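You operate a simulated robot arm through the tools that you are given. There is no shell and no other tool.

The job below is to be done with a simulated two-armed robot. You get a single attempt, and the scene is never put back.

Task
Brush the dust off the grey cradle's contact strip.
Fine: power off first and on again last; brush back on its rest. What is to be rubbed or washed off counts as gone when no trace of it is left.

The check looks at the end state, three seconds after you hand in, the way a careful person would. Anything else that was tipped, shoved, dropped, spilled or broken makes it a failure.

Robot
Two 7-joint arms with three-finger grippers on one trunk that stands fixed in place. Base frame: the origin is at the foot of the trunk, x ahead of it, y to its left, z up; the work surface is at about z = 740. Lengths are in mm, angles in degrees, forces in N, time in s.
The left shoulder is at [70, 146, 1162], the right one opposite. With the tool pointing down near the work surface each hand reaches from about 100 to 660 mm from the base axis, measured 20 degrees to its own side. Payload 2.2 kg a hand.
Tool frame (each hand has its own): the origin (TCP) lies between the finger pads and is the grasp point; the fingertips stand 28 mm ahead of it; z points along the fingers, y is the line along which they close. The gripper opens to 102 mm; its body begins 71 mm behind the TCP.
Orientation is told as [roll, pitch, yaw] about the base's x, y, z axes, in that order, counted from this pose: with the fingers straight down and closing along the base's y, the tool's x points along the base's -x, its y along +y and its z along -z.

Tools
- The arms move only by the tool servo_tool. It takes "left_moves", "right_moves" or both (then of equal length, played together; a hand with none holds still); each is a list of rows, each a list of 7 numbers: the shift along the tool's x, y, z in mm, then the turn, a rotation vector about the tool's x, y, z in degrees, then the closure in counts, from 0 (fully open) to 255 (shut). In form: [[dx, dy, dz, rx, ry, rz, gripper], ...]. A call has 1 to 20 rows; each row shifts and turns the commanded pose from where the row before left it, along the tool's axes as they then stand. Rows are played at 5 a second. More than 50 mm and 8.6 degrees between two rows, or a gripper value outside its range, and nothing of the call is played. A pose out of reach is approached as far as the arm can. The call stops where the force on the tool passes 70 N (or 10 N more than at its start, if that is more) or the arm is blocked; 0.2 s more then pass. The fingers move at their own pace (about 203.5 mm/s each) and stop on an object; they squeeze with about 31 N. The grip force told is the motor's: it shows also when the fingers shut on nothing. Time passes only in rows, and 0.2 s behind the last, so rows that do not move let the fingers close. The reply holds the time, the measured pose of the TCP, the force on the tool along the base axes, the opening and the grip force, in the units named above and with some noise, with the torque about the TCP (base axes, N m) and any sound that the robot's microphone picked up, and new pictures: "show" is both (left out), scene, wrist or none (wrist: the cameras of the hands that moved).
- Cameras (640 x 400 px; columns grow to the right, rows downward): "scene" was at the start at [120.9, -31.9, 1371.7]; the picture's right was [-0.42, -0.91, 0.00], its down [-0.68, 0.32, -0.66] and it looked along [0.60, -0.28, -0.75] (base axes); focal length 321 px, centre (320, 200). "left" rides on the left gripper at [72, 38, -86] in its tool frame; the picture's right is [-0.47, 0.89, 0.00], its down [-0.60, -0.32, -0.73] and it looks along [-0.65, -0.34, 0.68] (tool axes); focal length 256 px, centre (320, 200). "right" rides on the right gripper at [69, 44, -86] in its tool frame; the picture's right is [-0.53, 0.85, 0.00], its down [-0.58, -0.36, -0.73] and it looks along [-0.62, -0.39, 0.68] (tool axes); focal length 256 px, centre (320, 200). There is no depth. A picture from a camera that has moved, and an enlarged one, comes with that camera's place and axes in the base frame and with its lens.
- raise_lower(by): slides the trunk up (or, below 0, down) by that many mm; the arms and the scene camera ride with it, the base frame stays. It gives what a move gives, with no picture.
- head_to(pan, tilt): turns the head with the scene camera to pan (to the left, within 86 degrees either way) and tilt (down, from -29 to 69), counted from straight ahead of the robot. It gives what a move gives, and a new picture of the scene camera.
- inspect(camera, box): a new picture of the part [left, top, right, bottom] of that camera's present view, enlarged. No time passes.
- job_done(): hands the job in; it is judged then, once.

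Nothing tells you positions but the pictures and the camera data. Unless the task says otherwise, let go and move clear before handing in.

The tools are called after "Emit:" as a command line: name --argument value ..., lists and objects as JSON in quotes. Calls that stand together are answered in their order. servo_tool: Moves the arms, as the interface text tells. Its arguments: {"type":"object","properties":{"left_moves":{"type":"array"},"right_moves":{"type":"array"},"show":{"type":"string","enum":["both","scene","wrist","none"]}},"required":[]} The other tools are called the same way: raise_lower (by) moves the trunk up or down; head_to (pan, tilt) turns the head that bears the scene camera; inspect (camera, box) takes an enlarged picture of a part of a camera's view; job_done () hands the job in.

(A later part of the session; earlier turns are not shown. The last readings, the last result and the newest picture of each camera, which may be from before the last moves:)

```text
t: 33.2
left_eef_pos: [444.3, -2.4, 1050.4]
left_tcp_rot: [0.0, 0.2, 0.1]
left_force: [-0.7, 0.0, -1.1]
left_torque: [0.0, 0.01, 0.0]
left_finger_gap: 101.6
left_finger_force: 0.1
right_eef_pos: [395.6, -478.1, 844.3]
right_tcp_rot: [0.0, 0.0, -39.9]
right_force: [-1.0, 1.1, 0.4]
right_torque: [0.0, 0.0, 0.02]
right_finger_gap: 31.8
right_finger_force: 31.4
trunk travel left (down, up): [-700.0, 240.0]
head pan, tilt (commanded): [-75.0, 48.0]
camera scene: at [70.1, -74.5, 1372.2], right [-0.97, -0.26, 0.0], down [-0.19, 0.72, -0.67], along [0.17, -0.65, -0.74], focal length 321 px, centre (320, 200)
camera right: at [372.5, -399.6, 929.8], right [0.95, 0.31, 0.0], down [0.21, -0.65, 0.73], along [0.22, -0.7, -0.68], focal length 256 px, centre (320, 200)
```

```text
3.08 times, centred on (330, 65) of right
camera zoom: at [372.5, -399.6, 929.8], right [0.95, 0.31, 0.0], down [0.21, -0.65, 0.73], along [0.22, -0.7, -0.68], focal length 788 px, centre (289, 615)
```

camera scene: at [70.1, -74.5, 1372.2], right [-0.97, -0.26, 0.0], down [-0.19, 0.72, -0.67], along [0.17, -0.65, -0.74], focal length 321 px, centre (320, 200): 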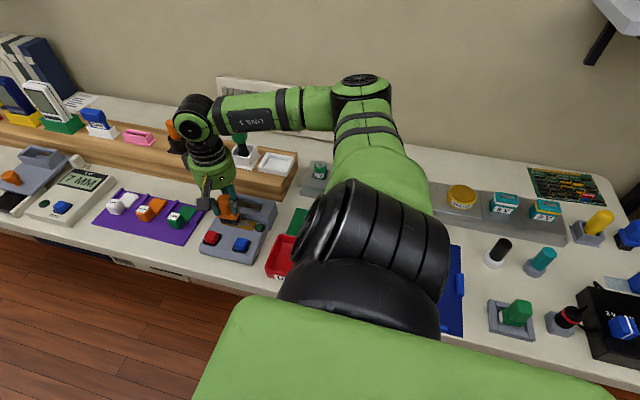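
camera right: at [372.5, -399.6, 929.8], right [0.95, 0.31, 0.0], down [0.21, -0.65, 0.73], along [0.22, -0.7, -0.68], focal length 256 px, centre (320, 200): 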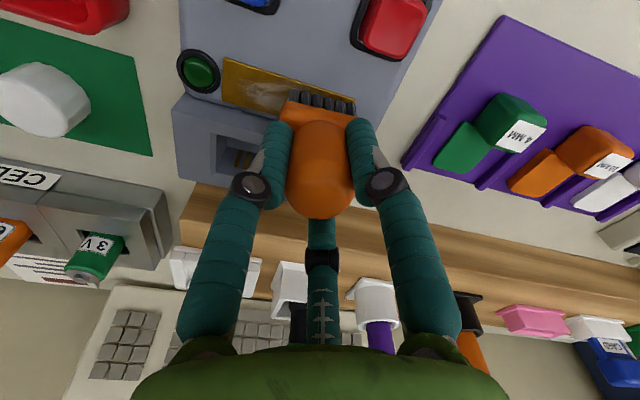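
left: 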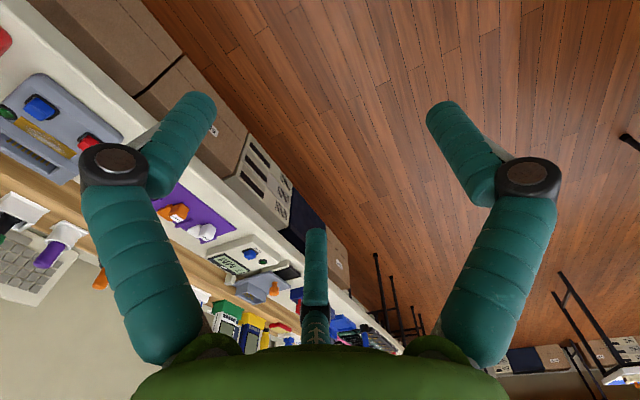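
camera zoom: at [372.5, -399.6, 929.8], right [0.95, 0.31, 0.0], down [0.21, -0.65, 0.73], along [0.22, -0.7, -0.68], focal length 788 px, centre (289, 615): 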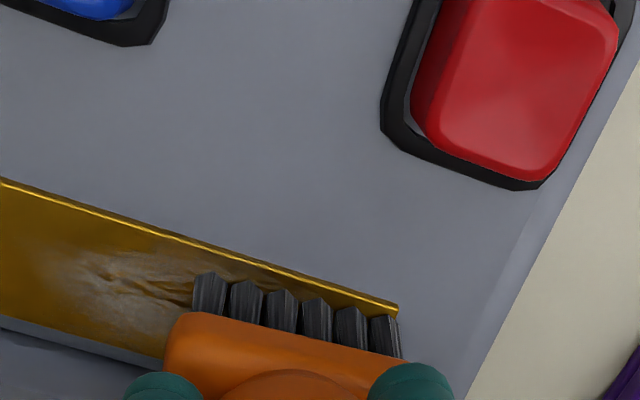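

Contact was lost at that height. I'll press about 1 mm lower and sweep back toward the lamp end.

Emit:
servo_tool --right_moves '[[-1.5, 1.3, 1.0, 0, 0, 0, 255], [0, 0, 0, 0, 0, 0, 255], [3.8, -3.2, 0, 0, 0, 0, 255], [3.8, -3.2, 0, 0, 0, 0, 255], [3.8, -3.2, 0, 0, 0, 0, 255], [3.8, -3.2, 0, 0, 0, 0, 255]]' --show "wrist"

Emit:
inspect --camera "right" --box '[230, 0, 430, 130]'

```text
t: 34.6
left_eef_pos: [443.2, -2.8, 1049.4]
left_tcp_rot: [0.0, -0.1, 0.2]
left_force: [0.7, -0.1, -0.1]
left_torque: [-0.03, -0.02, -0.02]
left_finger_gap: 101.9
left_finger_force: 0.0
right_eef_pos: [378.6, -477.8, 843.5]
right_tcp_rot: [0.0, -0.1, -40.0]
right_force: [1.3, 0.7, 6.2]
right_torque: [-0.01, -0.02, -0.02]
right_finger_gap: 31.7
right_finger_force: 30.8
trunk travel left (down, up): [-700.0, 240.0]
head pan, tilt (commanded): [-75.0, 48.0]
camera right: at [354.0, -399.4, 929.6], right [0.95, 0.3, 0.0], down [0.21, -0.65, 0.73], along [0.22, -0.7, -0.68], focal length 256 px, centre (320, 200)
```

right: 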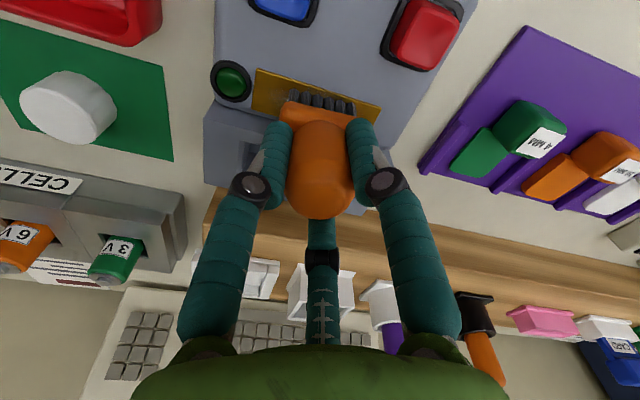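

```text
3.08 times, centred on (330, 65) of right
camera zoom: at [354.0, -399.4, 929.6], right [0.95, 0.3, 0.0], down [0.21, -0.65, 0.73], along [0.22, -0.7, -0.68], focal length 788 px, centre (289, 615)
```

zoom: 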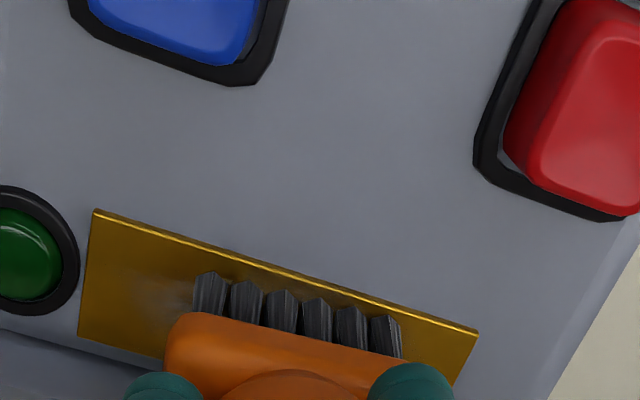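

A steady 6 N now, and the far half looks cleaner. I'll continue the stroke to the lamp end, stopping before the lamp.

Emit:
servo_tool --right_moves '[[3.4, -2.9, 0, 0, 0, 0, 255], [3.4, -2.9, 0, 0, 0, 0, 255], [3.4, -2.9, 0, 0, 0, 0, 255], [3.4, -2.9, 0, 0, 0, 0, 255], [2.3, -1.9, 0, 0, 0, 0, 255]]' --show "wrist"

Emit:
inspect --camera "right" --box '[230, 0, 430, 130]'

```text
t: 35.9
left_eef_pos: [443.8, -1.0, 1049.3]
left_tcp_rot: [-0.1, -0.1, 0.1]
left_force: [0.9, 0.0, -0.6]
left_torque: [0.01, 0.0, -0.05]
left_finger_gap: 101.9
left_finger_force: 0.1
right_eef_pos: [356.8, -475.2, 843.6]
right_tcp_rot: [0.0, -0.2, -39.9]
right_force: [3.5, -0.9, 8.8]
right_torque: [0.01, -0.19, -0.01]
right_finger_gap: 31.6
right_finger_force: 31.1
trunk travel left (down, up): [-700.0, 240.0]
head pan, tilt (commanded): [-75.0, 48.0]
camera right: at [333.2, -398.8, 929.5], right [0.95, 0.3, 0.0], down [0.21, -0.65, 0.73], along [0.22, -0.7, -0.68], focal length 256 px, centre (320, 200)
```

right: 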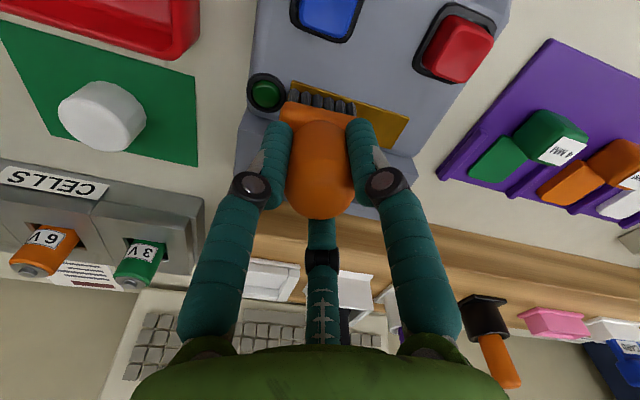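

```text
3.08 times, centred on (330, 65) of right
camera zoom: at [333.2, -398.8, 929.5], right [0.95, 0.3, 0.0], down [0.21, -0.65, 0.73], along [0.22, -0.7, -0.68], focal length 788 px, centre (289, 615)
```

zoom: 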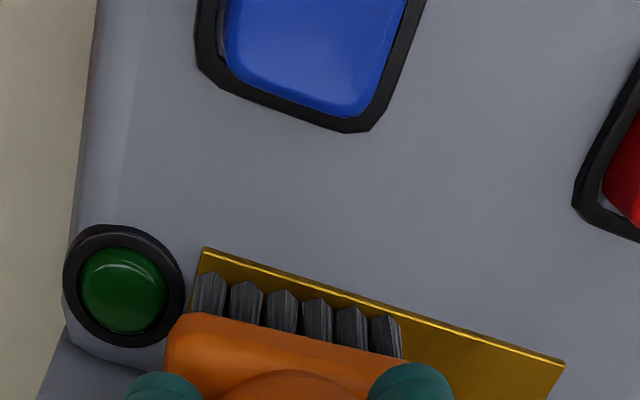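

The near end is covered. I'll sweep forward again shifted 2 mm to the front edge, and then back shifted 2 mm to the rear edge.

Emit:
servo_tool --right_moves '[[1.3, 1.5, 0, 0, 0, 0, 255], [-3.8, 3.2, 0, 0, 0, 0, 255], [-3.8, 3.2, 0, 0, 0, 0, 255], [-3.8, 3.2, 0, 0, 0, 0, 255], [-3.8, 3.2, 0, 0, 0, 0, 255], [-3.8, 3.2, 0, 0, 0, 0, 255], [-3.8, 3.2, 0, 0, 0, 0, 255], [-3.8, 3.2, 0, 0, 0, 0, 255], [-3.8, 3.2, 0, 0, 0, 0, 255]]' --show "wrist"

Emit:
inspect --camera "right" --box '[200, 0, 400, 130]'

```text
t: 37.9
left_eef_pos: [442.9, -2.2, 1050.2]
left_tcp_rot: [-0.1, -0.1, 0.1]
left_force: [0.5, 0.1, 0.3]
left_torque: [0.01, -0.01, -0.01]
left_finger_gap: 102.0
left_finger_force: 0.0
right_eef_pos: [396.0, -473.7, 843.5]
right_tcp_rot: [0.1, -0.1, -40.0]
right_force: [-2.4, -0.2, 8.0]
right_torque: [0.06, 0.21, 0.03]
right_finger_gap: 31.8
right_finger_force: 31.1
trunk travel left (down, up): [-700.0, 240.0]
head pan, tilt (commanded): [-75.0, 48.0]
camera right: at [372.3, -396.3, 929.4], right [0.95, 0.3, 0.0], down [0.21, -0.65, 0.73], along [0.22, -0.7, -0.68], focal length 256 px, centre (320, 200)
```

right: 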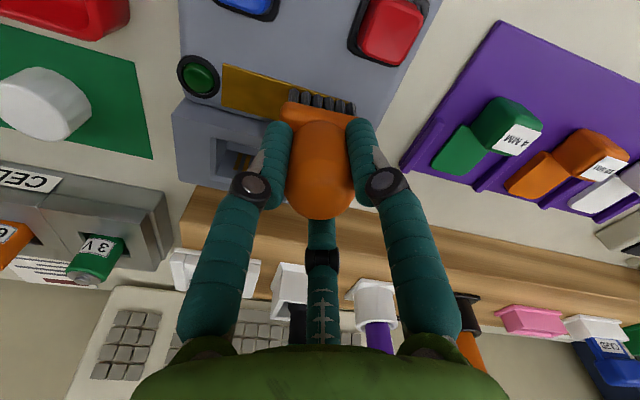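

```text
3.08 times, centred on (300, 65) of right
camera zoom: at [372.3, -396.3, 929.4], right [0.95, 0.3, 0.0], down [0.21, -0.65, 0.73], along [0.22, -0.7, -0.68], focal length 788 px, centre (382, 615)
```

zoom: 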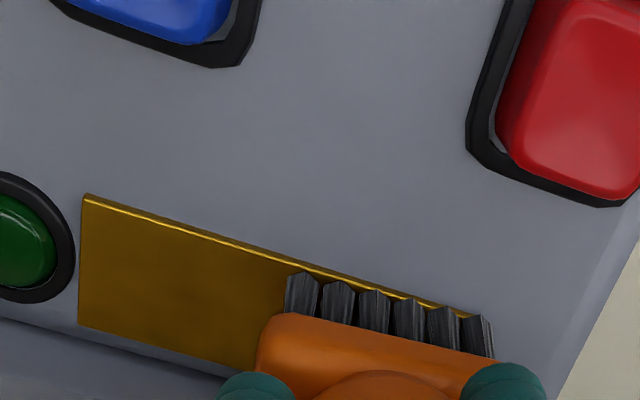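

The lamp-side half looks bare gold now. I'll finish the far end and sweep back along the rear edge.

Emit:
servo_tool --right_moves '[[-3, 2.6, 0, 0, 0, 0, 255], [-2.9, -3.4, 0, 0, 0, 0, 255], [0, 0, 0, 0, 0, 0, 255], [3.8, -3.2, 0, 0, 0, 0, 255], [3.8, -3.2, 0, 0, 0, 0, 255], [3.8, -3.2, 0, 0, 0, 0, 255], [3.8, -3.2, 0, 0, 0, 0, 255], [3.8, -3.2, 0, 0, 0, 0, 255], [3.8, -3.2, 0, 0, 0, 0, 255], [3.8, -3.2, 0, 0, 0, 0, 255], [3.8, -3.2, 0, 0, 0, 0, 255]]' --show "wrist"

Emit:
inspect --camera "right" --box '[230, 0, 430, 130]'

```text
t: 40.2
left_eef_pos: [441.8, -1.6, 1051.3]
left_tcp_rot: [0.0, -0.1, 0.1]
left_force: [-0.2, -0.4, -0.2]
left_torque: [0.03, 0.0, 0.01]
left_finger_gap: 101.7
left_finger_force: 0.2
right_eef_pos: [362.2, -477.6, 843.9]
right_tcp_rot: [-0.1, -0.1, -40.0]
right_force: [2.0, -1.4, 9.6]
right_torque: [-0.01, -0.2, 0.0]
right_finger_gap: 31.6
right_finger_force: 31.3
trunk travel left (down, up): [-700.0, 240.0]
head pan, tilt (commanded): [-75.0, 48.0]
camera right: at [337.4, -400.6, 929.2], right [0.95, 0.3, 0.0], down [0.21, -0.65, 0.73], along [0.22, -0.7, -0.68], focal length 256 px, centre (320, 200)
```

right: 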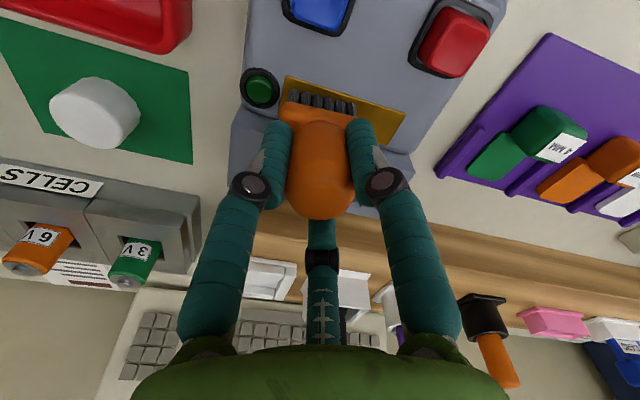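

```text
3.08 times, centred on (330, 65) of right
camera zoom: at [337.4, -400.6, 929.2], right [0.95, 0.3, 0.0], down [0.21, -0.65, 0.73], along [0.22, -0.7, -0.68], focal length 788 px, centre (289, 615)
```

zoom: 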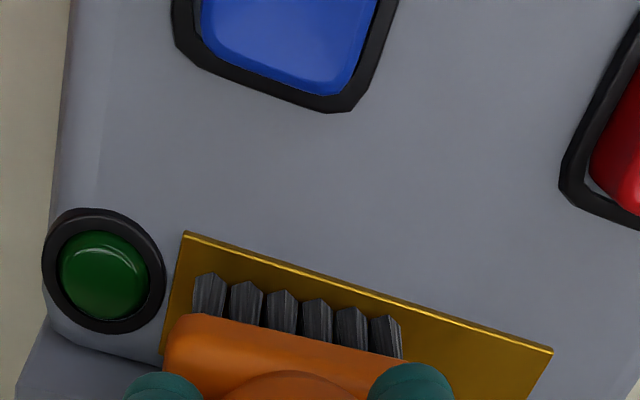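

I'll finish the last few millimetres at the lamp end, then lift off and inspect the whole strip.

Emit:
servo_tool --right_moves '[[3.8, -3.2, 0, 0, 0, 0, 255], [0, 0, 0, 0, 0, 0, 255], [0, 0, -15, 0, 0, 0, 255], [0, 0, -25, 0, 0, 0, 255], [0, 0, -25, 0, 0, 0, 255], [0, 0, -25, 0, 0, 0, 255], [0, 0, 0, 0, 0, 0, 255]]' --show "both"

Emit:
inspect --camera "right" --box '[230, 0, 430, 130]'

Emit:
inspect --camera "scene" --box '[190, 200, 290, 265]'

```text
t: 41.9
left_eef_pos: [443.1, -3.1, 1049.9]
left_tcp_rot: [0.0, 0.0, 0.1]
left_force: [-0.6, 0.0, 0.0]
left_torque: [-0.01, -0.02, 0.02]
left_finger_gap: 101.8
left_finger_force: 0.1
right_eef_pos: [356.9, -479.0, 932.6]
right_tcp_rot: [0.0, 0.0, -40.0]
right_force: [-1.0, -0.5, -1.0]
right_torque: [0.01, 0.04, -0.02]
right_finger_gap: 31.4
right_finger_force: 31.4
trunk travel left (down, up): [-700.0, 240.0]
head pan, tilt (commanded): [-75.0, 48.0]
camera scene: at [70.6, -75.1, 1372.2], right [-0.97, -0.26, 0.0], down [-0.19, 0.72, -0.67], along [0.17, -0.65, -0.74], focal length 321 px, centre (320, 200)
camera right: at [333.4, -402.9, 1018.3], right [0.95, 0.3, 0.0], down [0.21, -0.65, 0.73], along [0.22, -0.7, -0.68], focal length 256 px, centre (320, 200)
```

scene: 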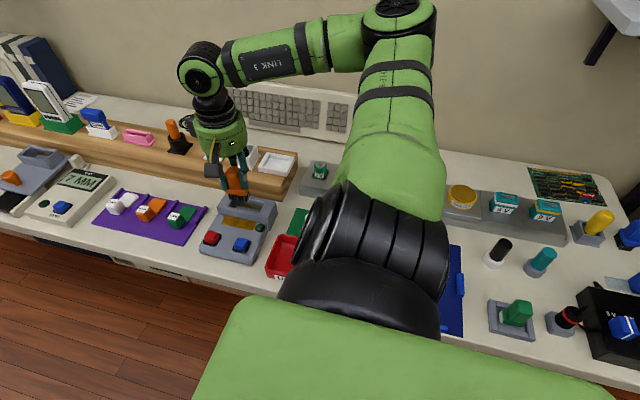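
right: 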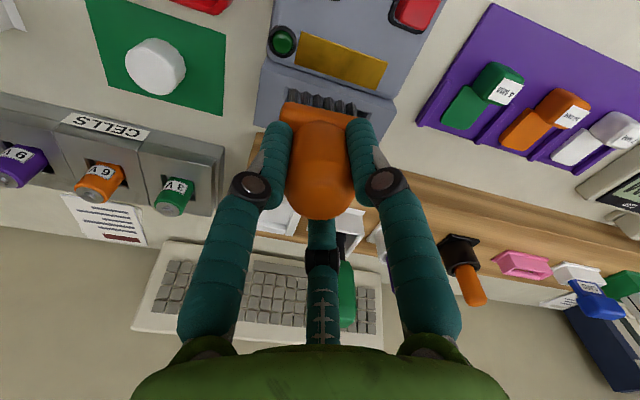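

```text
3.08 times, centred on (330, 65) of right
camera zoom: at [333.4, -402.9, 1018.3], right [0.95, 0.3, 0.0], down [0.21, -0.65, 0.73], along [0.22, -0.7, -0.68], focal length 788 px, centre (289, 615)
```

zoom: 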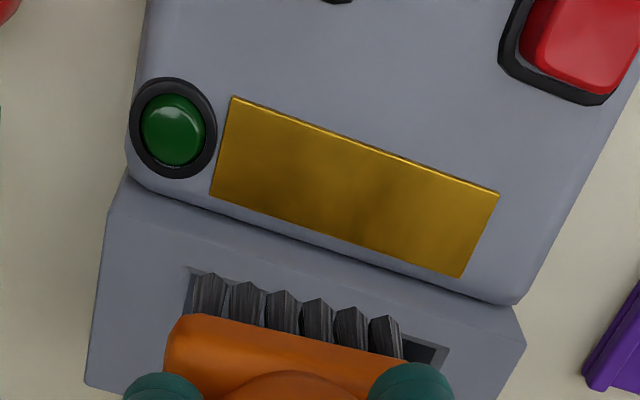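

```text
6.15 times, centred on (240, 232) of scene
camera zoom: at [70.6, -75.1, 1372.2], right [-0.97, -0.26, 0.0], down [-0.19, 0.72, -0.67], along [0.17, -0.65, -0.74], focal length 1977 px, centre (812, 0)
```

zoom: 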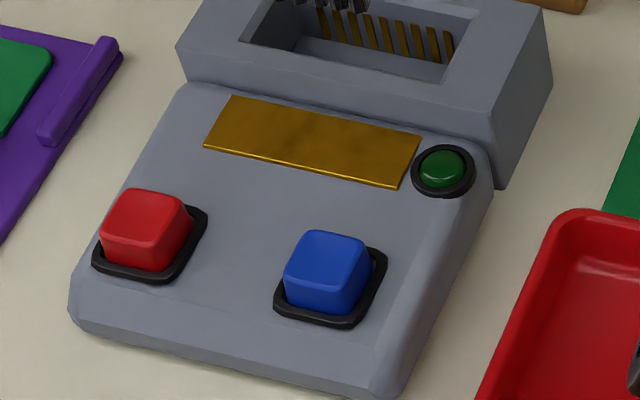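

The strip looks clean; I'll zoom in harder to be sure no trace of dust is left.

Emit:
inspect --camera "right" --box '[290, 20, 400, 95]'

Emit:
inspect --camera "scene" --box '[218, 212, 268, 234]'

```text
5.33 times, centred on (345, 58) of right
camera zoom: at [333.4, -402.9, 1018.3], right [0.95, 0.3, 0.0], down [0.21, -0.65, 0.73], along [0.22, -0.7, -0.68], focal length 1365 px, centre (187, 960)
```

zoom: 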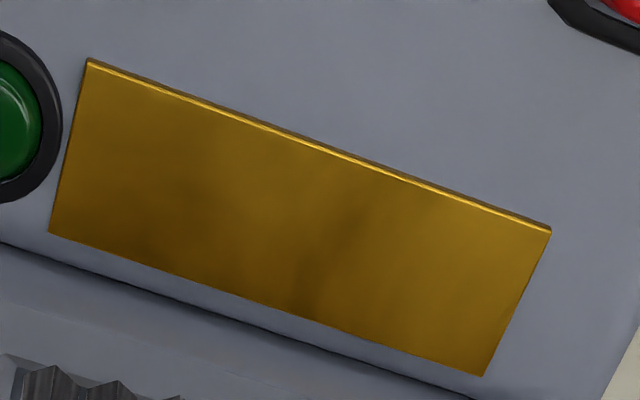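

```text
12.80 times, centred on (243, 223) of scene
camera zoom: at [70.6, -75.1, 1372.2], right [-0.97, -0.26, 0.0], down [-0.19, 0.72, -0.67], along [0.17, -0.65, -0.74], focal length 4113 px, centre (1306, -94)
```

zoom: 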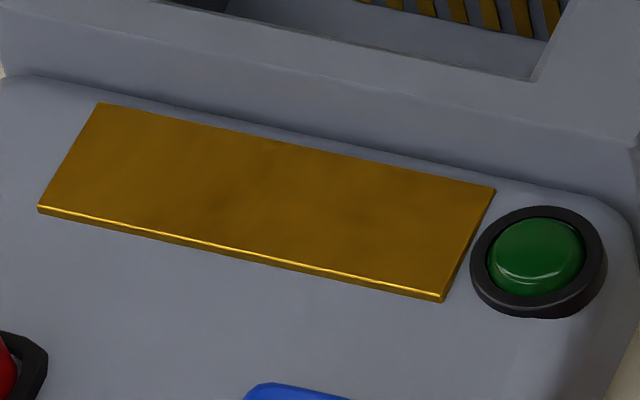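

The strip is bare gold with no trace of dust, and the cradle hasn't shifted. Now I'll carry the brush back over its rest along the same path.

Emit:
servo_tool --right_moves '[[-22.06, -29, 0, 0, 0, 0, 255], [-22.06, -29, 0, 0, 0, 0, 255], [-22.06, -29, 0, 0, 0, 0, 255], [-22.06, -29, 0, 0, 0, 0, 255], [-22.06, -29, 0, 0, 0, 0, 255], [0, 0, 0, 0, 0, 0, 255]]' --show "both"

Emit:
inspect --camera "scene" --box '[230, 80, 310, 180]'

Emit:
inspect --camera "right" --box '[230, 0, 430, 130]'

```text
t: 43.2
left_eef_pos: [443.6, -2.1, 1049.9]
left_tcp_rot: [-0.1, 0.1, 0.1]
left_force: [-0.4, 0.4, 0.1]
left_torque: [-0.02, -0.02, 0.01]
left_finger_gap: 101.8
left_finger_force: 0.1
right_eef_pos: [347.3, -660.2, 932.7]
right_tcp_rot: [0.0, 0.0, -39.8]
right_force: [-0.3, 1.0, -0.4]
right_torque: [-0.03, -0.02, 0.0]
right_finger_gap: 31.8
right_finger_force: 31.2
trunk travel left (down, up): [-700.0, 240.0]
head pan, tilt (commanded): [-75.0, 48.0]
camera scene: at [70.0, -74.0, 1372.3], right [-0.97, -0.26, 0.0], down [-0.19, 0.72, -0.67], along [0.17, -0.65, -0.74], focal length 321 px, centre (320, 200)
camera right: at [323.9, -582.9, 1018.4], right [0.95, 0.31, 0.0], down [0.21, -0.65, 0.73], along [0.22, -0.7, -0.68], focal length 256 px, centre (320, 200)
```

scene: 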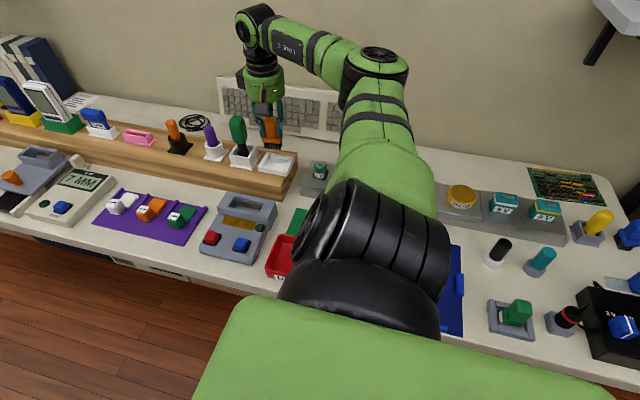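
right: 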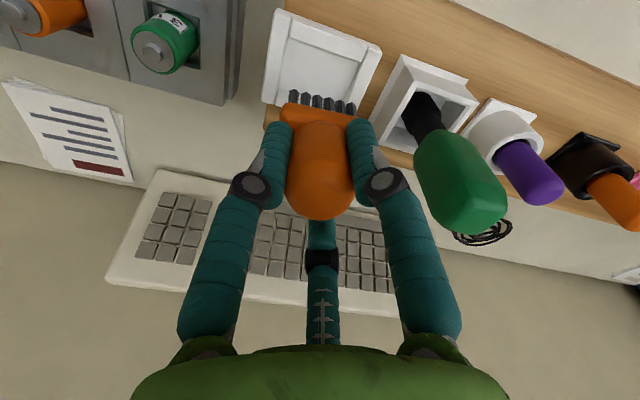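

```text
4.00 times, centred on (270, 130) of scene
camera zoom: at [70.0, -74.0, 1372.3], right [-0.97, -0.26, 0.0], down [-0.19, 0.72, -0.67], along [0.17, -0.65, -0.74], focal length 1285 px, centre (520, 480)
```

zoom: 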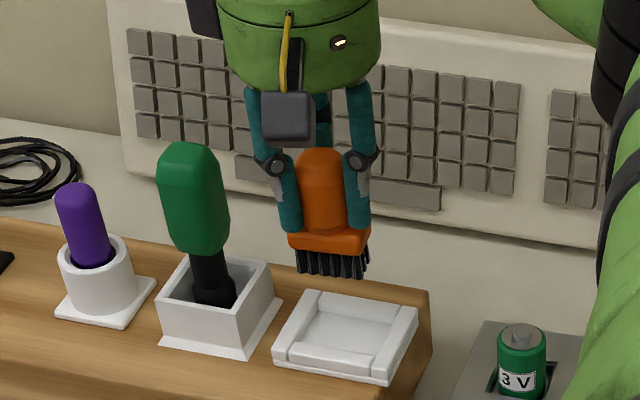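

```text
3.08 times, centred on (330, 65) of right
camera zoom: at [323.9, -582.9, 1018.4], right [0.95, 0.31, 0.0], down [0.21, -0.65, 0.73], along [0.22, -0.7, -0.68], focal length 788 px, centre (289, 615)
```

zoom: 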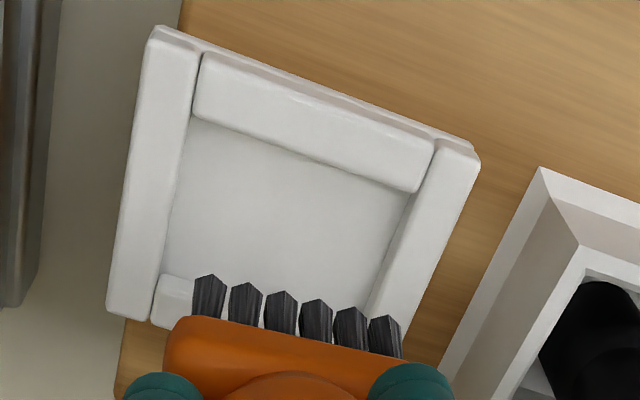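

The brush is back over its rest, within about 1.5 mm of the original spot. I'll correct that and lower it gently into the rest.

Emit:
servo_tool --right_moves '[[-1, -1.2, 15, 0, 0, 0, 255], [0, 0, 20, 0, 0, 0, 255], [0, 0, 12, 0, 0, 0, 255], [0, 0, 6, 0, 0, 0, 255], [0, 0, 3, 0, 0, 0, 255], [0, 0, 1.5, 0, 0, 0, 255], [0, 0, 0, 0, 0, 0, 255]]' --show "both"

Emit:
inspect --camera "scene" --box '[230, 90, 310, 190]'

Emit:
inspect --camera "right" --box '[230, 0, 430, 130]'

```text
t: 44.9
left_eef_pos: [443.3, -3.3, 1050.6]
left_tcp_rot: [0.0, 0.0, 0.1]
left_force: [0.2, -0.5, 0.2]
left_torque: [0.01, 0.01, 0.0]
left_finger_gap: 102.0
left_finger_force: 0.2
right_eef_pos: [347.6, -663.4, 874.8]
right_tcp_rot: [0.1, 0.1, -40.0]
right_force: [-0.3, 0.0, -1.4]
right_torque: [-0.01, 0.03, -0.04]
right_finger_gap: 31.5
right_finger_force: 30.4
trunk travel left (down, up): [-700.0, 240.0]
head pan, tilt (commanded): [-75.0, 48.0]
camera scene: at [70.3, -74.9, 1372.2], right [-0.97, -0.26, 0.0], down [-0.19, 0.72, -0.67], along [0.17, -0.65, -0.74], focal length 321 px, centre (320, 200)
camera right: at [324.4, -585.9, 961.3], right [0.95, 0.3, 0.0], down [0.21, -0.65, 0.73], along [0.22, -0.7, -0.68], focal length 256 px, centre (320, 200)
```

scene: 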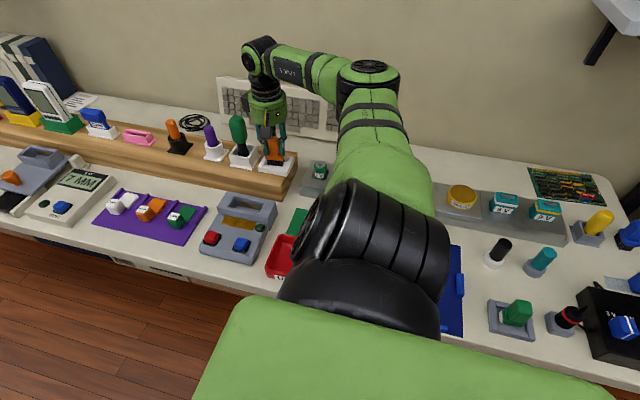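
right: 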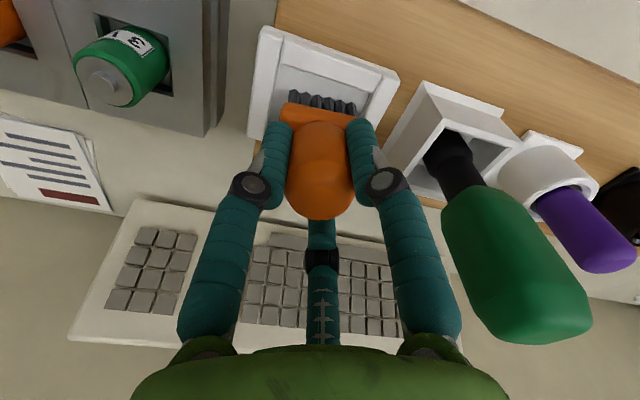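

```text
4.00 times, centred on (270, 140) of scene
camera zoom: at [70.3, -74.9, 1372.2], right [-0.97, -0.26, 0.0], down [-0.19, 0.72, -0.67], along [0.17, -0.65, -0.74], focal length 1285 px, centre (520, 440)
```

zoom: 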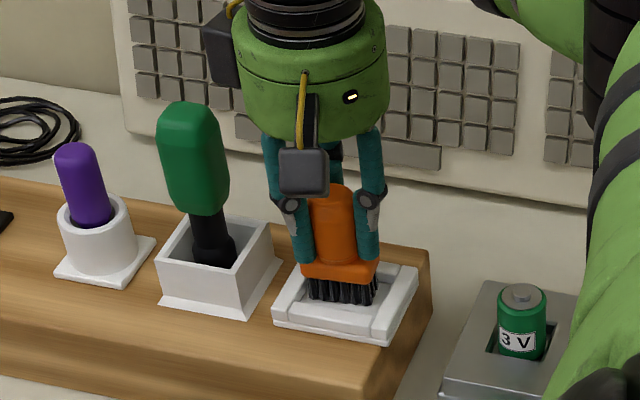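

```text
3.08 times, centred on (330, 65) of right
camera zoom: at [324.4, -585.9, 961.3], right [0.95, 0.3, 0.0], down [0.21, -0.65, 0.73], along [0.22, -0.7, -0.68], focal length 788 px, centre (289, 615)
```

zoom: 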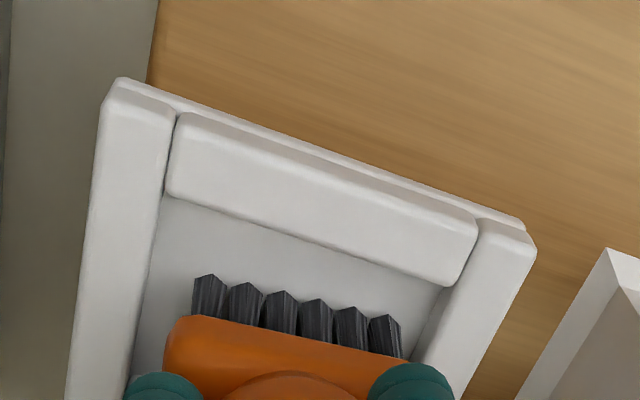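

It's well inside the rest and a millimetre or two above the floor of it. I'll lower in fine steps until light contact.

Emit:
servo_tool --right_moves '[[0, 0, 1, 0, 0, 0, 255], [0, 0, 0.7, 0, 0, 0, 255], [0, 0, 0, 0, 0, 0, 255]]' --show "none"

```text
t: 45.6
left_eef_pos: [443.2, -3.1, 1050.4]
left_tcp_rot: [-0.1, 0.1, 0.1]
left_force: [-0.6, 0.5, 0.0]
left_torque: [0.03, 0.01, -0.01]
left_finger_gap: 101.8
left_finger_force: 0.2
right_eef_pos: [347.3, -663.5, 873.1]
right_tcp_rot: [0.0, -0.1, -40.0]
right_force: [-0.3, -0.9, -0.9]
right_torque: [0.01, 0.02, -0.02]
right_finger_gap: 31.8
right_finger_force: 31.2
trunk travel left (down, up): [-700.0, 240.0]
head pan, tilt (commanded): [-75.0, 48.0]
```

Emit:
servo_tool --right_moves '[[0, 0, 0.8, 0, 0, 0, 255], [0, 0, 0, 0, 0, 0, 255]]' --show "none"

```text
t: 46.2
left_eef_pos: [443.7, -3.1, 1049.5]
left_tcp_rot: [0.0, 0.0, 0.1]
left_force: [0.3, 0.7, 0.2]
left_torque: [-0.01, 0.0, 0.01]
left_finger_gap: 101.8
left_finger_force: 0.0
right_eef_pos: [347.3, -662.4, 873.1]
right_tcp_rot: [0.0, -0.2, -40.0]
right_force: [0.8, 0.3, 0.7]
right_torque: [-0.01, 0.0, -0.01]
right_finger_gap: 31.9
right_finger_force: 31.0
trunk travel left (down, up): [-700.0, 240.0]
head pan, tilt (commanded): [-75.0, 48.0]
```

The reading is on the edge of contact. One more fine step should confirm it before I release.

Emit:
servo_tool --right_moves '[[0, 0, 0.8, 0, 0, 0, 255], [0, 0, 0, 0, 0, 0, 255]]' --show "none"

```text
t: 46.9
left_eef_pos: [442.0, -2.2, 1050.5]
left_tcp_rot: [0.0, 0.1, 0.1]
left_force: [0.6, 0.5, -0.4]
left_torque: [-0.03, 0.01, 0.0]
left_finger_gap: 102.0
left_finger_force: 0.1
right_eef_pos: [347.9, -663.5, 873.7]
right_tcp_rot: [0.0, -0.2, -39.9]
right_force: [1.4, -0.4, 5.7]
right_torque: [0.03, 0.06, 0.0]
right_finger_gap: 31.5
right_finger_force: 31.4
trunk travel left (down, up): [-700.0, 240.0]
head pan, tilt (commanded): [-75.0, 48.0]
```

The brush is seated (5.7 N). I'll relieve the pressure a touch and open the fingers gradually.

Emit:
servo_tool --right_moves '[[0, 0, -0.8, 0, 0, 0, 255], [0, 0, 0, 0, 0, 0, 165], [0, 0, 0, 0, 0, 0, 150], [0, 0, 0, 0, 0, 0, 130], [0, 0, 0, 0, 0, 0, 95], [0, 0, 0, 0, 0, 0, 95]]' --show "both"

Emit:
inspect --camera "scene" --box '[230, 90, 310, 190]'

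```text
t: 48.2
left_eef_pos: [443.8, -2.3, 1050.5]
left_tcp_rot: [0.0, 0.0, 0.2]
left_force: [-1.3, -0.5, 0.5]
left_torque: [0.0, 0.03, 0.02]
left_finger_gap: 101.8
left_finger_force: 0.1
right_eef_pos: [348.0, -662.4, 874.3]
right_tcp_rot: [0.0, 0.0, -40.0]
right_force: [0.2, -0.6, -0.2]
right_torque: [-0.01, 0.0, -0.01]
right_finger_gap: 63.9
right_finger_force: 0.0
trunk travel left (down, up): [-700.0, 240.0]
head pan, tilt (commanded): [-75.0, 48.0]
camera scene: at [70.2, -74.8, 1372.2], right [-0.97, -0.26, 0.0], down [-0.19, 0.72, -0.67], along [0.17, -0.65, -0.74], focal length 321 px, centre (320, 200)
camera right: at [324.4, -586.0, 958.7], right [0.95, 0.3, 0.0], down [0.21, -0.65, 0.73], along [0.22, -0.7, -0.68], focal length 256 px, centre (320, 200)
```

scene: 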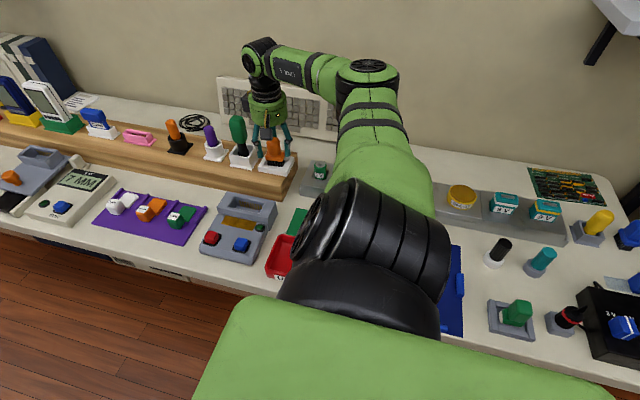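
right: 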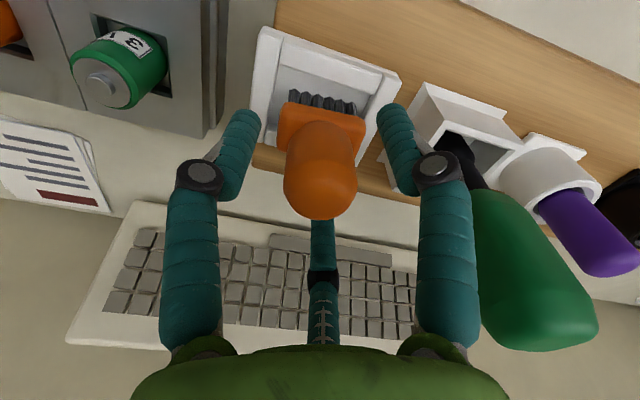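

```text
4.00 times, centred on (270, 140) of scene
camera zoom: at [70.2, -74.8, 1372.2], right [-0.97, -0.26, 0.0], down [-0.19, 0.72, -0.67], along [0.17, -0.65, -0.74], focal length 1285 px, centre (520, 440)
```

zoom: 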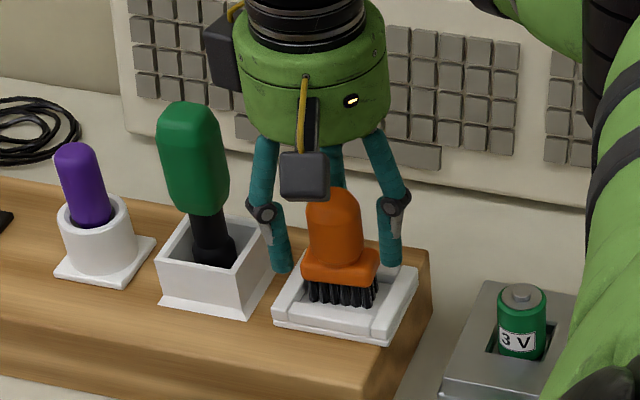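

The brush stands upright in its rest, released. I'll rise straight up clear of it, then head back toward the red button.

Emit:
servo_tool --right_moves '[[0, 0, -15, 0, 0, 0, 95], [0, 0, -20, 0, 0, 0, 95], [0, 0, -25, 0, 0, 0, 95], [0, 0, 0, 0, 0, 0, 95]]' --show "both"

Emit:
inspect --camera "scene" --box '[230, 90, 310, 190]'

```text
t: 49.2
left_eef_pos: [443.5, -3.6, 1050.4]
left_tcp_rot: [-0.1, 0.0, 0.1]
left_force: [-0.5, 0.0, 0.1]
left_torque: [-0.02, 0.0, 0.02]
left_finger_gap: 101.9
left_finger_force: 0.1
right_eef_pos: [346.1, -665.0, 932.4]
right_tcp_rot: [0.0, 0.0, -40.1]
right_force: [0.3, 1.2, 0.5]
right_torque: [-0.01, 0.01, 0.02]
right_finger_gap: 64.1
right_finger_force: 0.0
trunk travel left (down, up): [-700.0, 240.0]
head pan, tilt (commanded): [-75.0, 48.0]
camera scene: at [70.4, -75.1, 1372.2], right [-0.97, -0.26, 0.0], down [-0.19, 0.72, -0.67], along [0.17, -0.65, -0.74], focal length 321 px, centre (320, 200)
camera right: at [323.1, -586.7, 1018.7], right [0.95, 0.3, 0.0], down [0.21, -0.65, 0.73], along [0.22, -0.7, -0.68], focal length 256 px, centre (320, 200)
```

scene: 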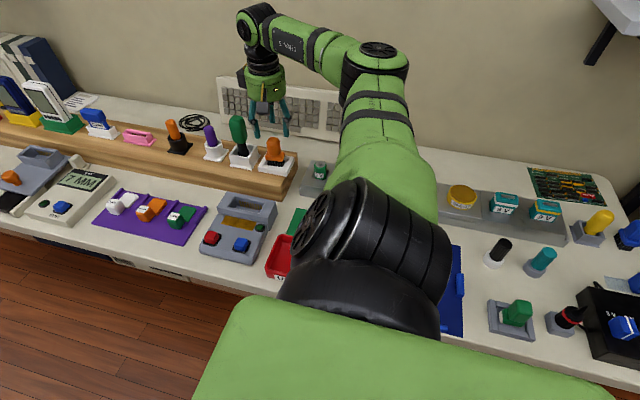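
right: 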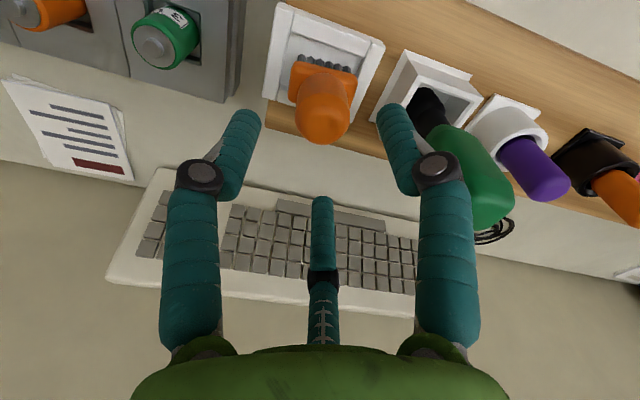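

```text
4.00 times, centred on (270, 140) of scene
camera zoom: at [70.4, -75.1, 1372.2], right [-0.97, -0.26, 0.0], down [-0.19, 0.72, -0.67], along [0.17, -0.65, -0.74], focal length 1285 px, centre (520, 440)
```

zoom: 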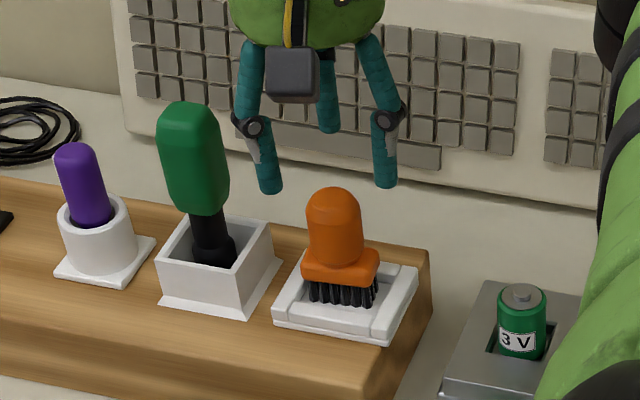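

The brush is safely on its rest. Next I'll move the closed fist to above the red button for the power-on press.

Emit:
servo_tool --right_moves '[[23.8, 28.3, 0, 0, 0, 0, 95], [23.8, 28.3, 0, 0, 0, 0, 95], [23.8, 28.3, 0, 0, 0, 0, 255], [23.8, 28.3, 0, 0, 0, 0, 255], [3.9, 29.4, 15, 0, 0, 0, 255], [3.9, 29.4, 15, 0, 0, 0, 255], [3.9, 29.4, 15, 0, 0, 0, 255], [3.9, 29.4, 15, 0, 0, 0, 255], [0, 0, 0, 0, 0, 0, 255]]' --show "both"

Emit:
inspect --camera "right" --box '[200, 0, 440, 150]'

```text
t: 51.2
left_eef_pos: [442.6, -3.2, 1050.6]
left_tcp_rot: [0.0, -0.1, 0.1]
left_force: [-0.8, 0.4, 0.7]
left_torque: [0.01, -0.02, 0.01]
left_finger_gap: 102.1
left_finger_force: 0.1
right_eef_pos: [411.7, -416.9, 871.6]
right_tcp_rot: [0.0, -0.1, -39.9]
right_force: [-0.4, 0.9, -0.9]
right_torque: [-0.01, 0.01, 0.0]
right_finger_gap: 2.1
right_finger_force: 31.1
trunk travel left (down, up): [-700.0, 240.0]
head pan, tilt (commanded): [-75.0, 48.0]
camera scene: at [69.4, -74.9, 1372.3], right [-0.97, -0.26, 0.0], down [-0.19, 0.72, -0.67], along [0.17, -0.65, -0.74], focal length 321 px, centre (320, 200)
camera right: at [387.6, -339.8, 957.1], right [0.95, 0.3, 0.0], down [0.21, -0.65, 0.73], along [0.22, -0.7, -0.68], focal length 256 px, centre (320, 200)
```

scene: 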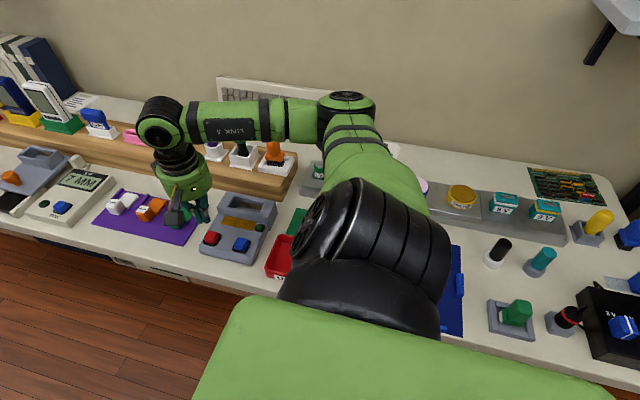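
right: 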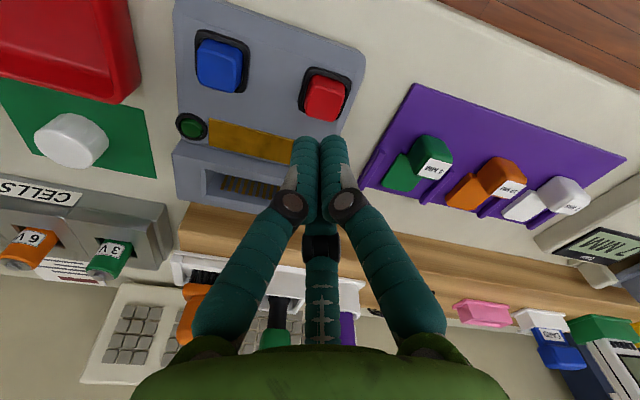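

```text
2.67 times, centred on (320, 75) of right
camera zoom: at [387.6, -339.8, 957.1], right [0.95, 0.3, 0.0], down [0.21, -0.65, 0.73], along [0.22, -0.7, -0.68], focal length 683 px, centre (320, 533)
```

zoom: 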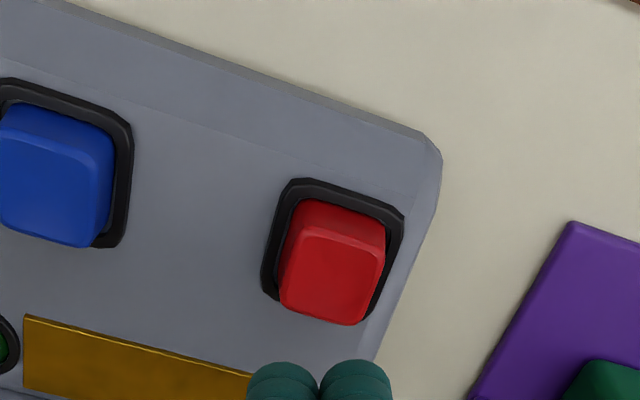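

The fist is over the red button. I'll descend just as before and stop at the first click.

Emit:
servo_tool --right_moves '[[-1.1, 1, 20, 0, 0, 0, 255], [0, 0, 20, 0, 0, 0, 255], [0, 0, 14, 0, 0, 0, 255], [0, 0, 2, 0, 0, 0, 255], [0, 0, 1.5, 0, 0, 0, 255], [0, 0, 0, 0, 0, 0, 255]]' --show "wrist"

Emit:
inspect --camera "right" --box '[220, 60, 420, 190]'

```text
t: 52.6
left_eef_pos: [443.3, -1.7, 1049.9]
left_tcp_rot: [0.0, 0.0, 0.1]
left_force: [-0.1, 0.0, -0.1]
left_torque: [0.03, -0.02, 0.0]
left_finger_gap: 101.8
left_finger_force: 0.0
right_eef_pos: [412.8, -415.1, 815.0]
right_tcp_rot: [0.0, 0.0, -40.0]
right_force: [0.0, 0.3, -0.3]
right_torque: [-0.02, 0.02, 0.01]
right_finger_gap: 1.9
right_finger_force: 30.5
trunk travel left (down, up): [-700.0, 240.0]
head pan, tilt (commanded): [-75.0, 48.0]
camera right: at [388.7, -338.0, 900.3], right [0.95, 0.3, 0.0], down [0.21, -0.65, 0.73], along [0.22, -0.7, -0.68], focal length 256 px, centre (320, 200)
```

right: 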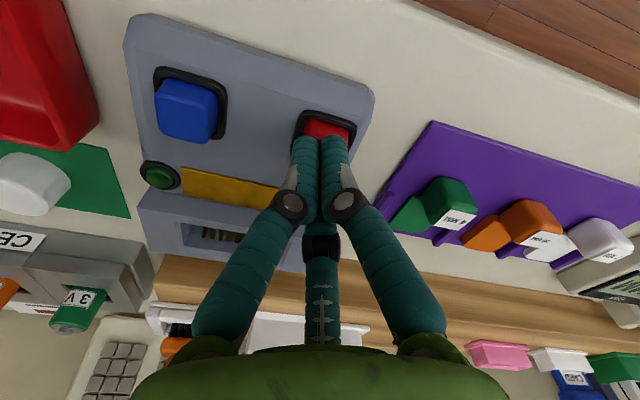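

```text
3.08 times, centred on (320, 125) of right
camera zoom: at [388.7, -338.0, 900.3], right [0.95, 0.3, 0.0], down [0.21, -0.65, 0.73], along [0.22, -0.7, -0.68], focal length 788 px, centre (320, 431)
```

zoom: 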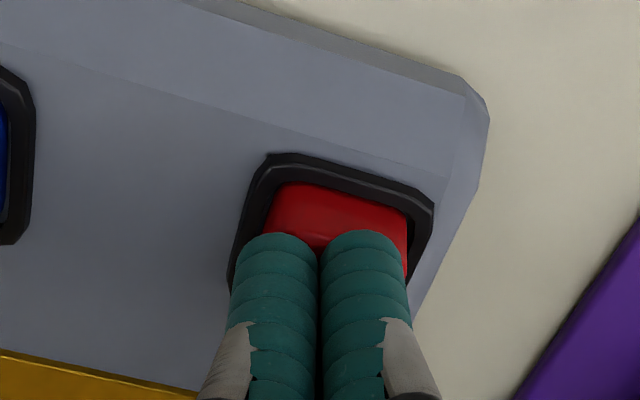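

Emit:
servo_tool --right_moves '[[-2, 0.5, 0, 0, 0, 0, 255], [0, 0, 1.5, 0, 0, 0, 255], [0, 0, 1.5, 0, 0, 0, 255]]' --show "none"

```text
t: 53.5
left_eef_pos: [443.7, -2.9, 1049.6]
left_tcp_rot: [0.0, -0.1, 0.0]
left_force: [-0.2, -0.2, -0.3]
left_torque: [0.01, 0.0, -0.03]
left_finger_gap: 102.1
left_finger_force: 0.1
right_eef_pos: [413.9, -415.2, 812.3]
right_tcp_rot: [0.0, 0.0, -39.9]
right_force: [-0.1, -0.6, 1.1]
right_torque: [-0.02, 0.0, 0.01]
right_finger_gap: 2.1
right_finger_force: 31.5
trunk travel left (down, up): [-700.0, 240.0]
head pan, tilt (commanded): [-75.0, 48.0]
```

No click yet. I'll go down another small step.

Emit:
servo_tool --right_moves '[[0, 0, 1.2, 0, 0, 0, 255], [0, 0, 1.2, 0, 0, 0, 255]]' --show "wrist"

```text
t: 54.0
left_eef_pos: [442.8, -2.5, 1049.0]
left_tcp_rot: [0.0, 0.1, 0.1]
left_force: [-0.4, 0.4, 0.9]
left_torque: [0.02, -0.03, 0.02]
left_finger_gap: 102.0
left_finger_force: 0.1
right_eef_pos: [415.5, -414.7, 811.5]
right_tcp_rot: [0.0, 0.0, -40.0]
right_force: [1.1, 0.4, 1.0]
right_torque: [-0.02, 0.0, 0.03]
right_finger_gap: 2.0
right_finger_force: 31.3
trunk travel left (down, up): [-700.0, 240.0]
head pan, tilt (commanded): [-75.0, 48.0]
camera right: at [391.2, -338.6, 896.0], right [0.95, 0.3, 0.0], down [0.21, -0.65, 0.73], along [0.22, -0.7, -0.68], focal length 256 px, centre (320, 200)
```

right: 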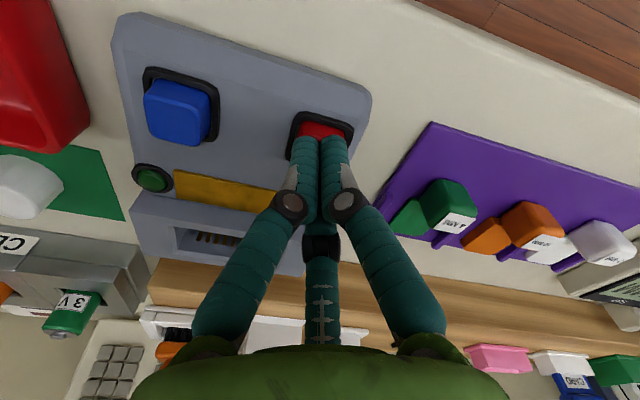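

Emit:
servo_tool --right_moves '[[0, 0, 1.2, 0, 0, 0, 255], [0, 0, 0, 0, 0, 0, 255]]' --show "none"

```text
t: 54.6
left_eef_pos: [442.6, -4.0, 1049.3]
left_tcp_rot: [0.0, 0.0, 0.1]
left_force: [0.0, 0.0, 0.8]
left_torque: [-0.01, 0.01, 0.01]
left_finger_gap: 102.0
left_finger_force: 0.1
right_eef_pos: [414.2, -414.9, 808.4]
right_tcp_rot: [0.1, -0.2, -40.1]
right_force: [0.5, 1.0, 2.4]
right_torque: [0.01, -0.02, 0.02]
right_finger_gap: 2.0
right_finger_force: 31.3
trunk travel left (down, up): [-700.0, 240.0]
head pan, tilt (commanded): [-75.0, 48.0]
heard: click
```

Clicked once. I'll lift straight off and check the cradle.

Emit:
servo_tool --right_moves '[[0, 0, -10, 0, 0, 0, 255], [0, 0, -20, 0, 0, 0, 255], [0, 0, -25, 0, 0, 0, 255], [0, 0, -35, 0, 0, 0, 255], [0, 0, -35, 0, 0, 0, 255], [0, 0, 0, 0, 0, 0, 255]]' --show "both"

Emit:
inspect --camera "scene" --box '[180, 130, 310, 270]'

Emit:
inspect --camera "right" --box '[160, 0, 400, 150]'

```text
t: 56.0
left_eef_pos: [443.6, -3.2, 1050.4]
left_tcp_rot: [-0.1, 0.0, 0.1]
left_force: [-0.9, 0.1, -0.7]
left_torque: [0.0, 0.01, 0.01]
left_finger_gap: 101.9
left_finger_force: 0.0
right_eef_pos: [414.2, -417.9, 933.5]
right_tcp_rot: [0.1, 0.0, -40.0]
right_force: [0.4, 0.4, 1.0]
right_torque: [0.03, -0.01, 0.0]
right_finger_gap: 2.1
right_finger_force: 31.5
trunk travel left (down, up): [-700.0, 240.0]
head pan, tilt (commanded): [-75.0, 48.0]
camera scene: at [70.4, -75.1, 1372.2], right [-0.97, -0.26, 0.0], down [-0.19, 0.72, -0.67], along [0.17, -0.65, -0.74], focal length 321 px, centre (320, 200)
camera right: at [390.5, -340.4, 1019.3], right [0.95, 0.3, 0.0], down [0.21, -0.65, 0.73], along [0.22, -0.7, -0.68], focal length 256 px, centre (320, 200)
```

scene: 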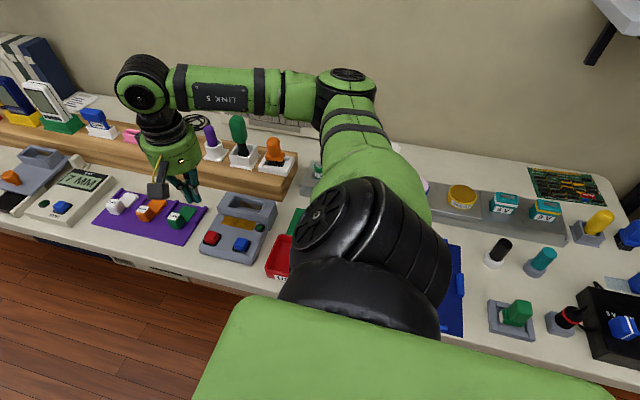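
right: 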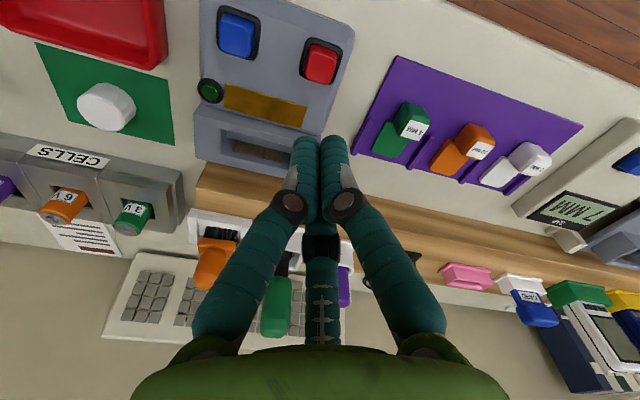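

```text
2.86 times, centred on (245, 200) of scene
camera zoom: at [70.4, -75.1, 1372.2], right [-0.97, -0.26, 0.0], down [-0.19, 0.72, -0.67], along [0.17, -0.65, -0.74], focal length 918 px, centre (534, 200)
```

zoom: 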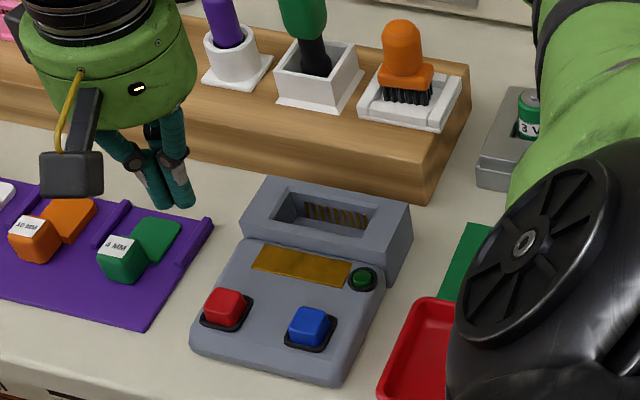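

```text
2.67 times, centred on (280, 75) of right
camera zoom: at [390.5, -340.4, 1019.3], right [0.95, 0.3, 0.0], down [0.21, -0.65, 0.73], along [0.22, -0.7, -0.68], focal length 683 px, centre (427, 533)
```

zoom: 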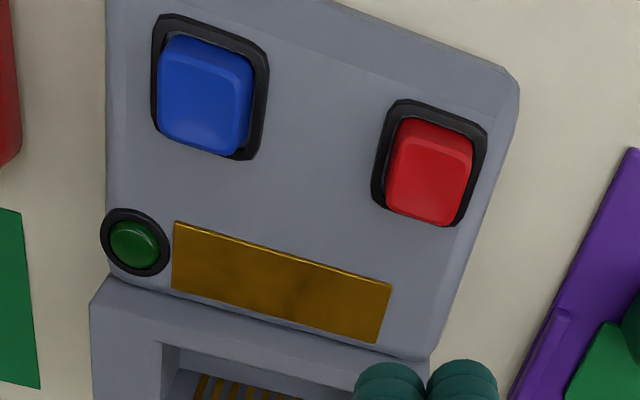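

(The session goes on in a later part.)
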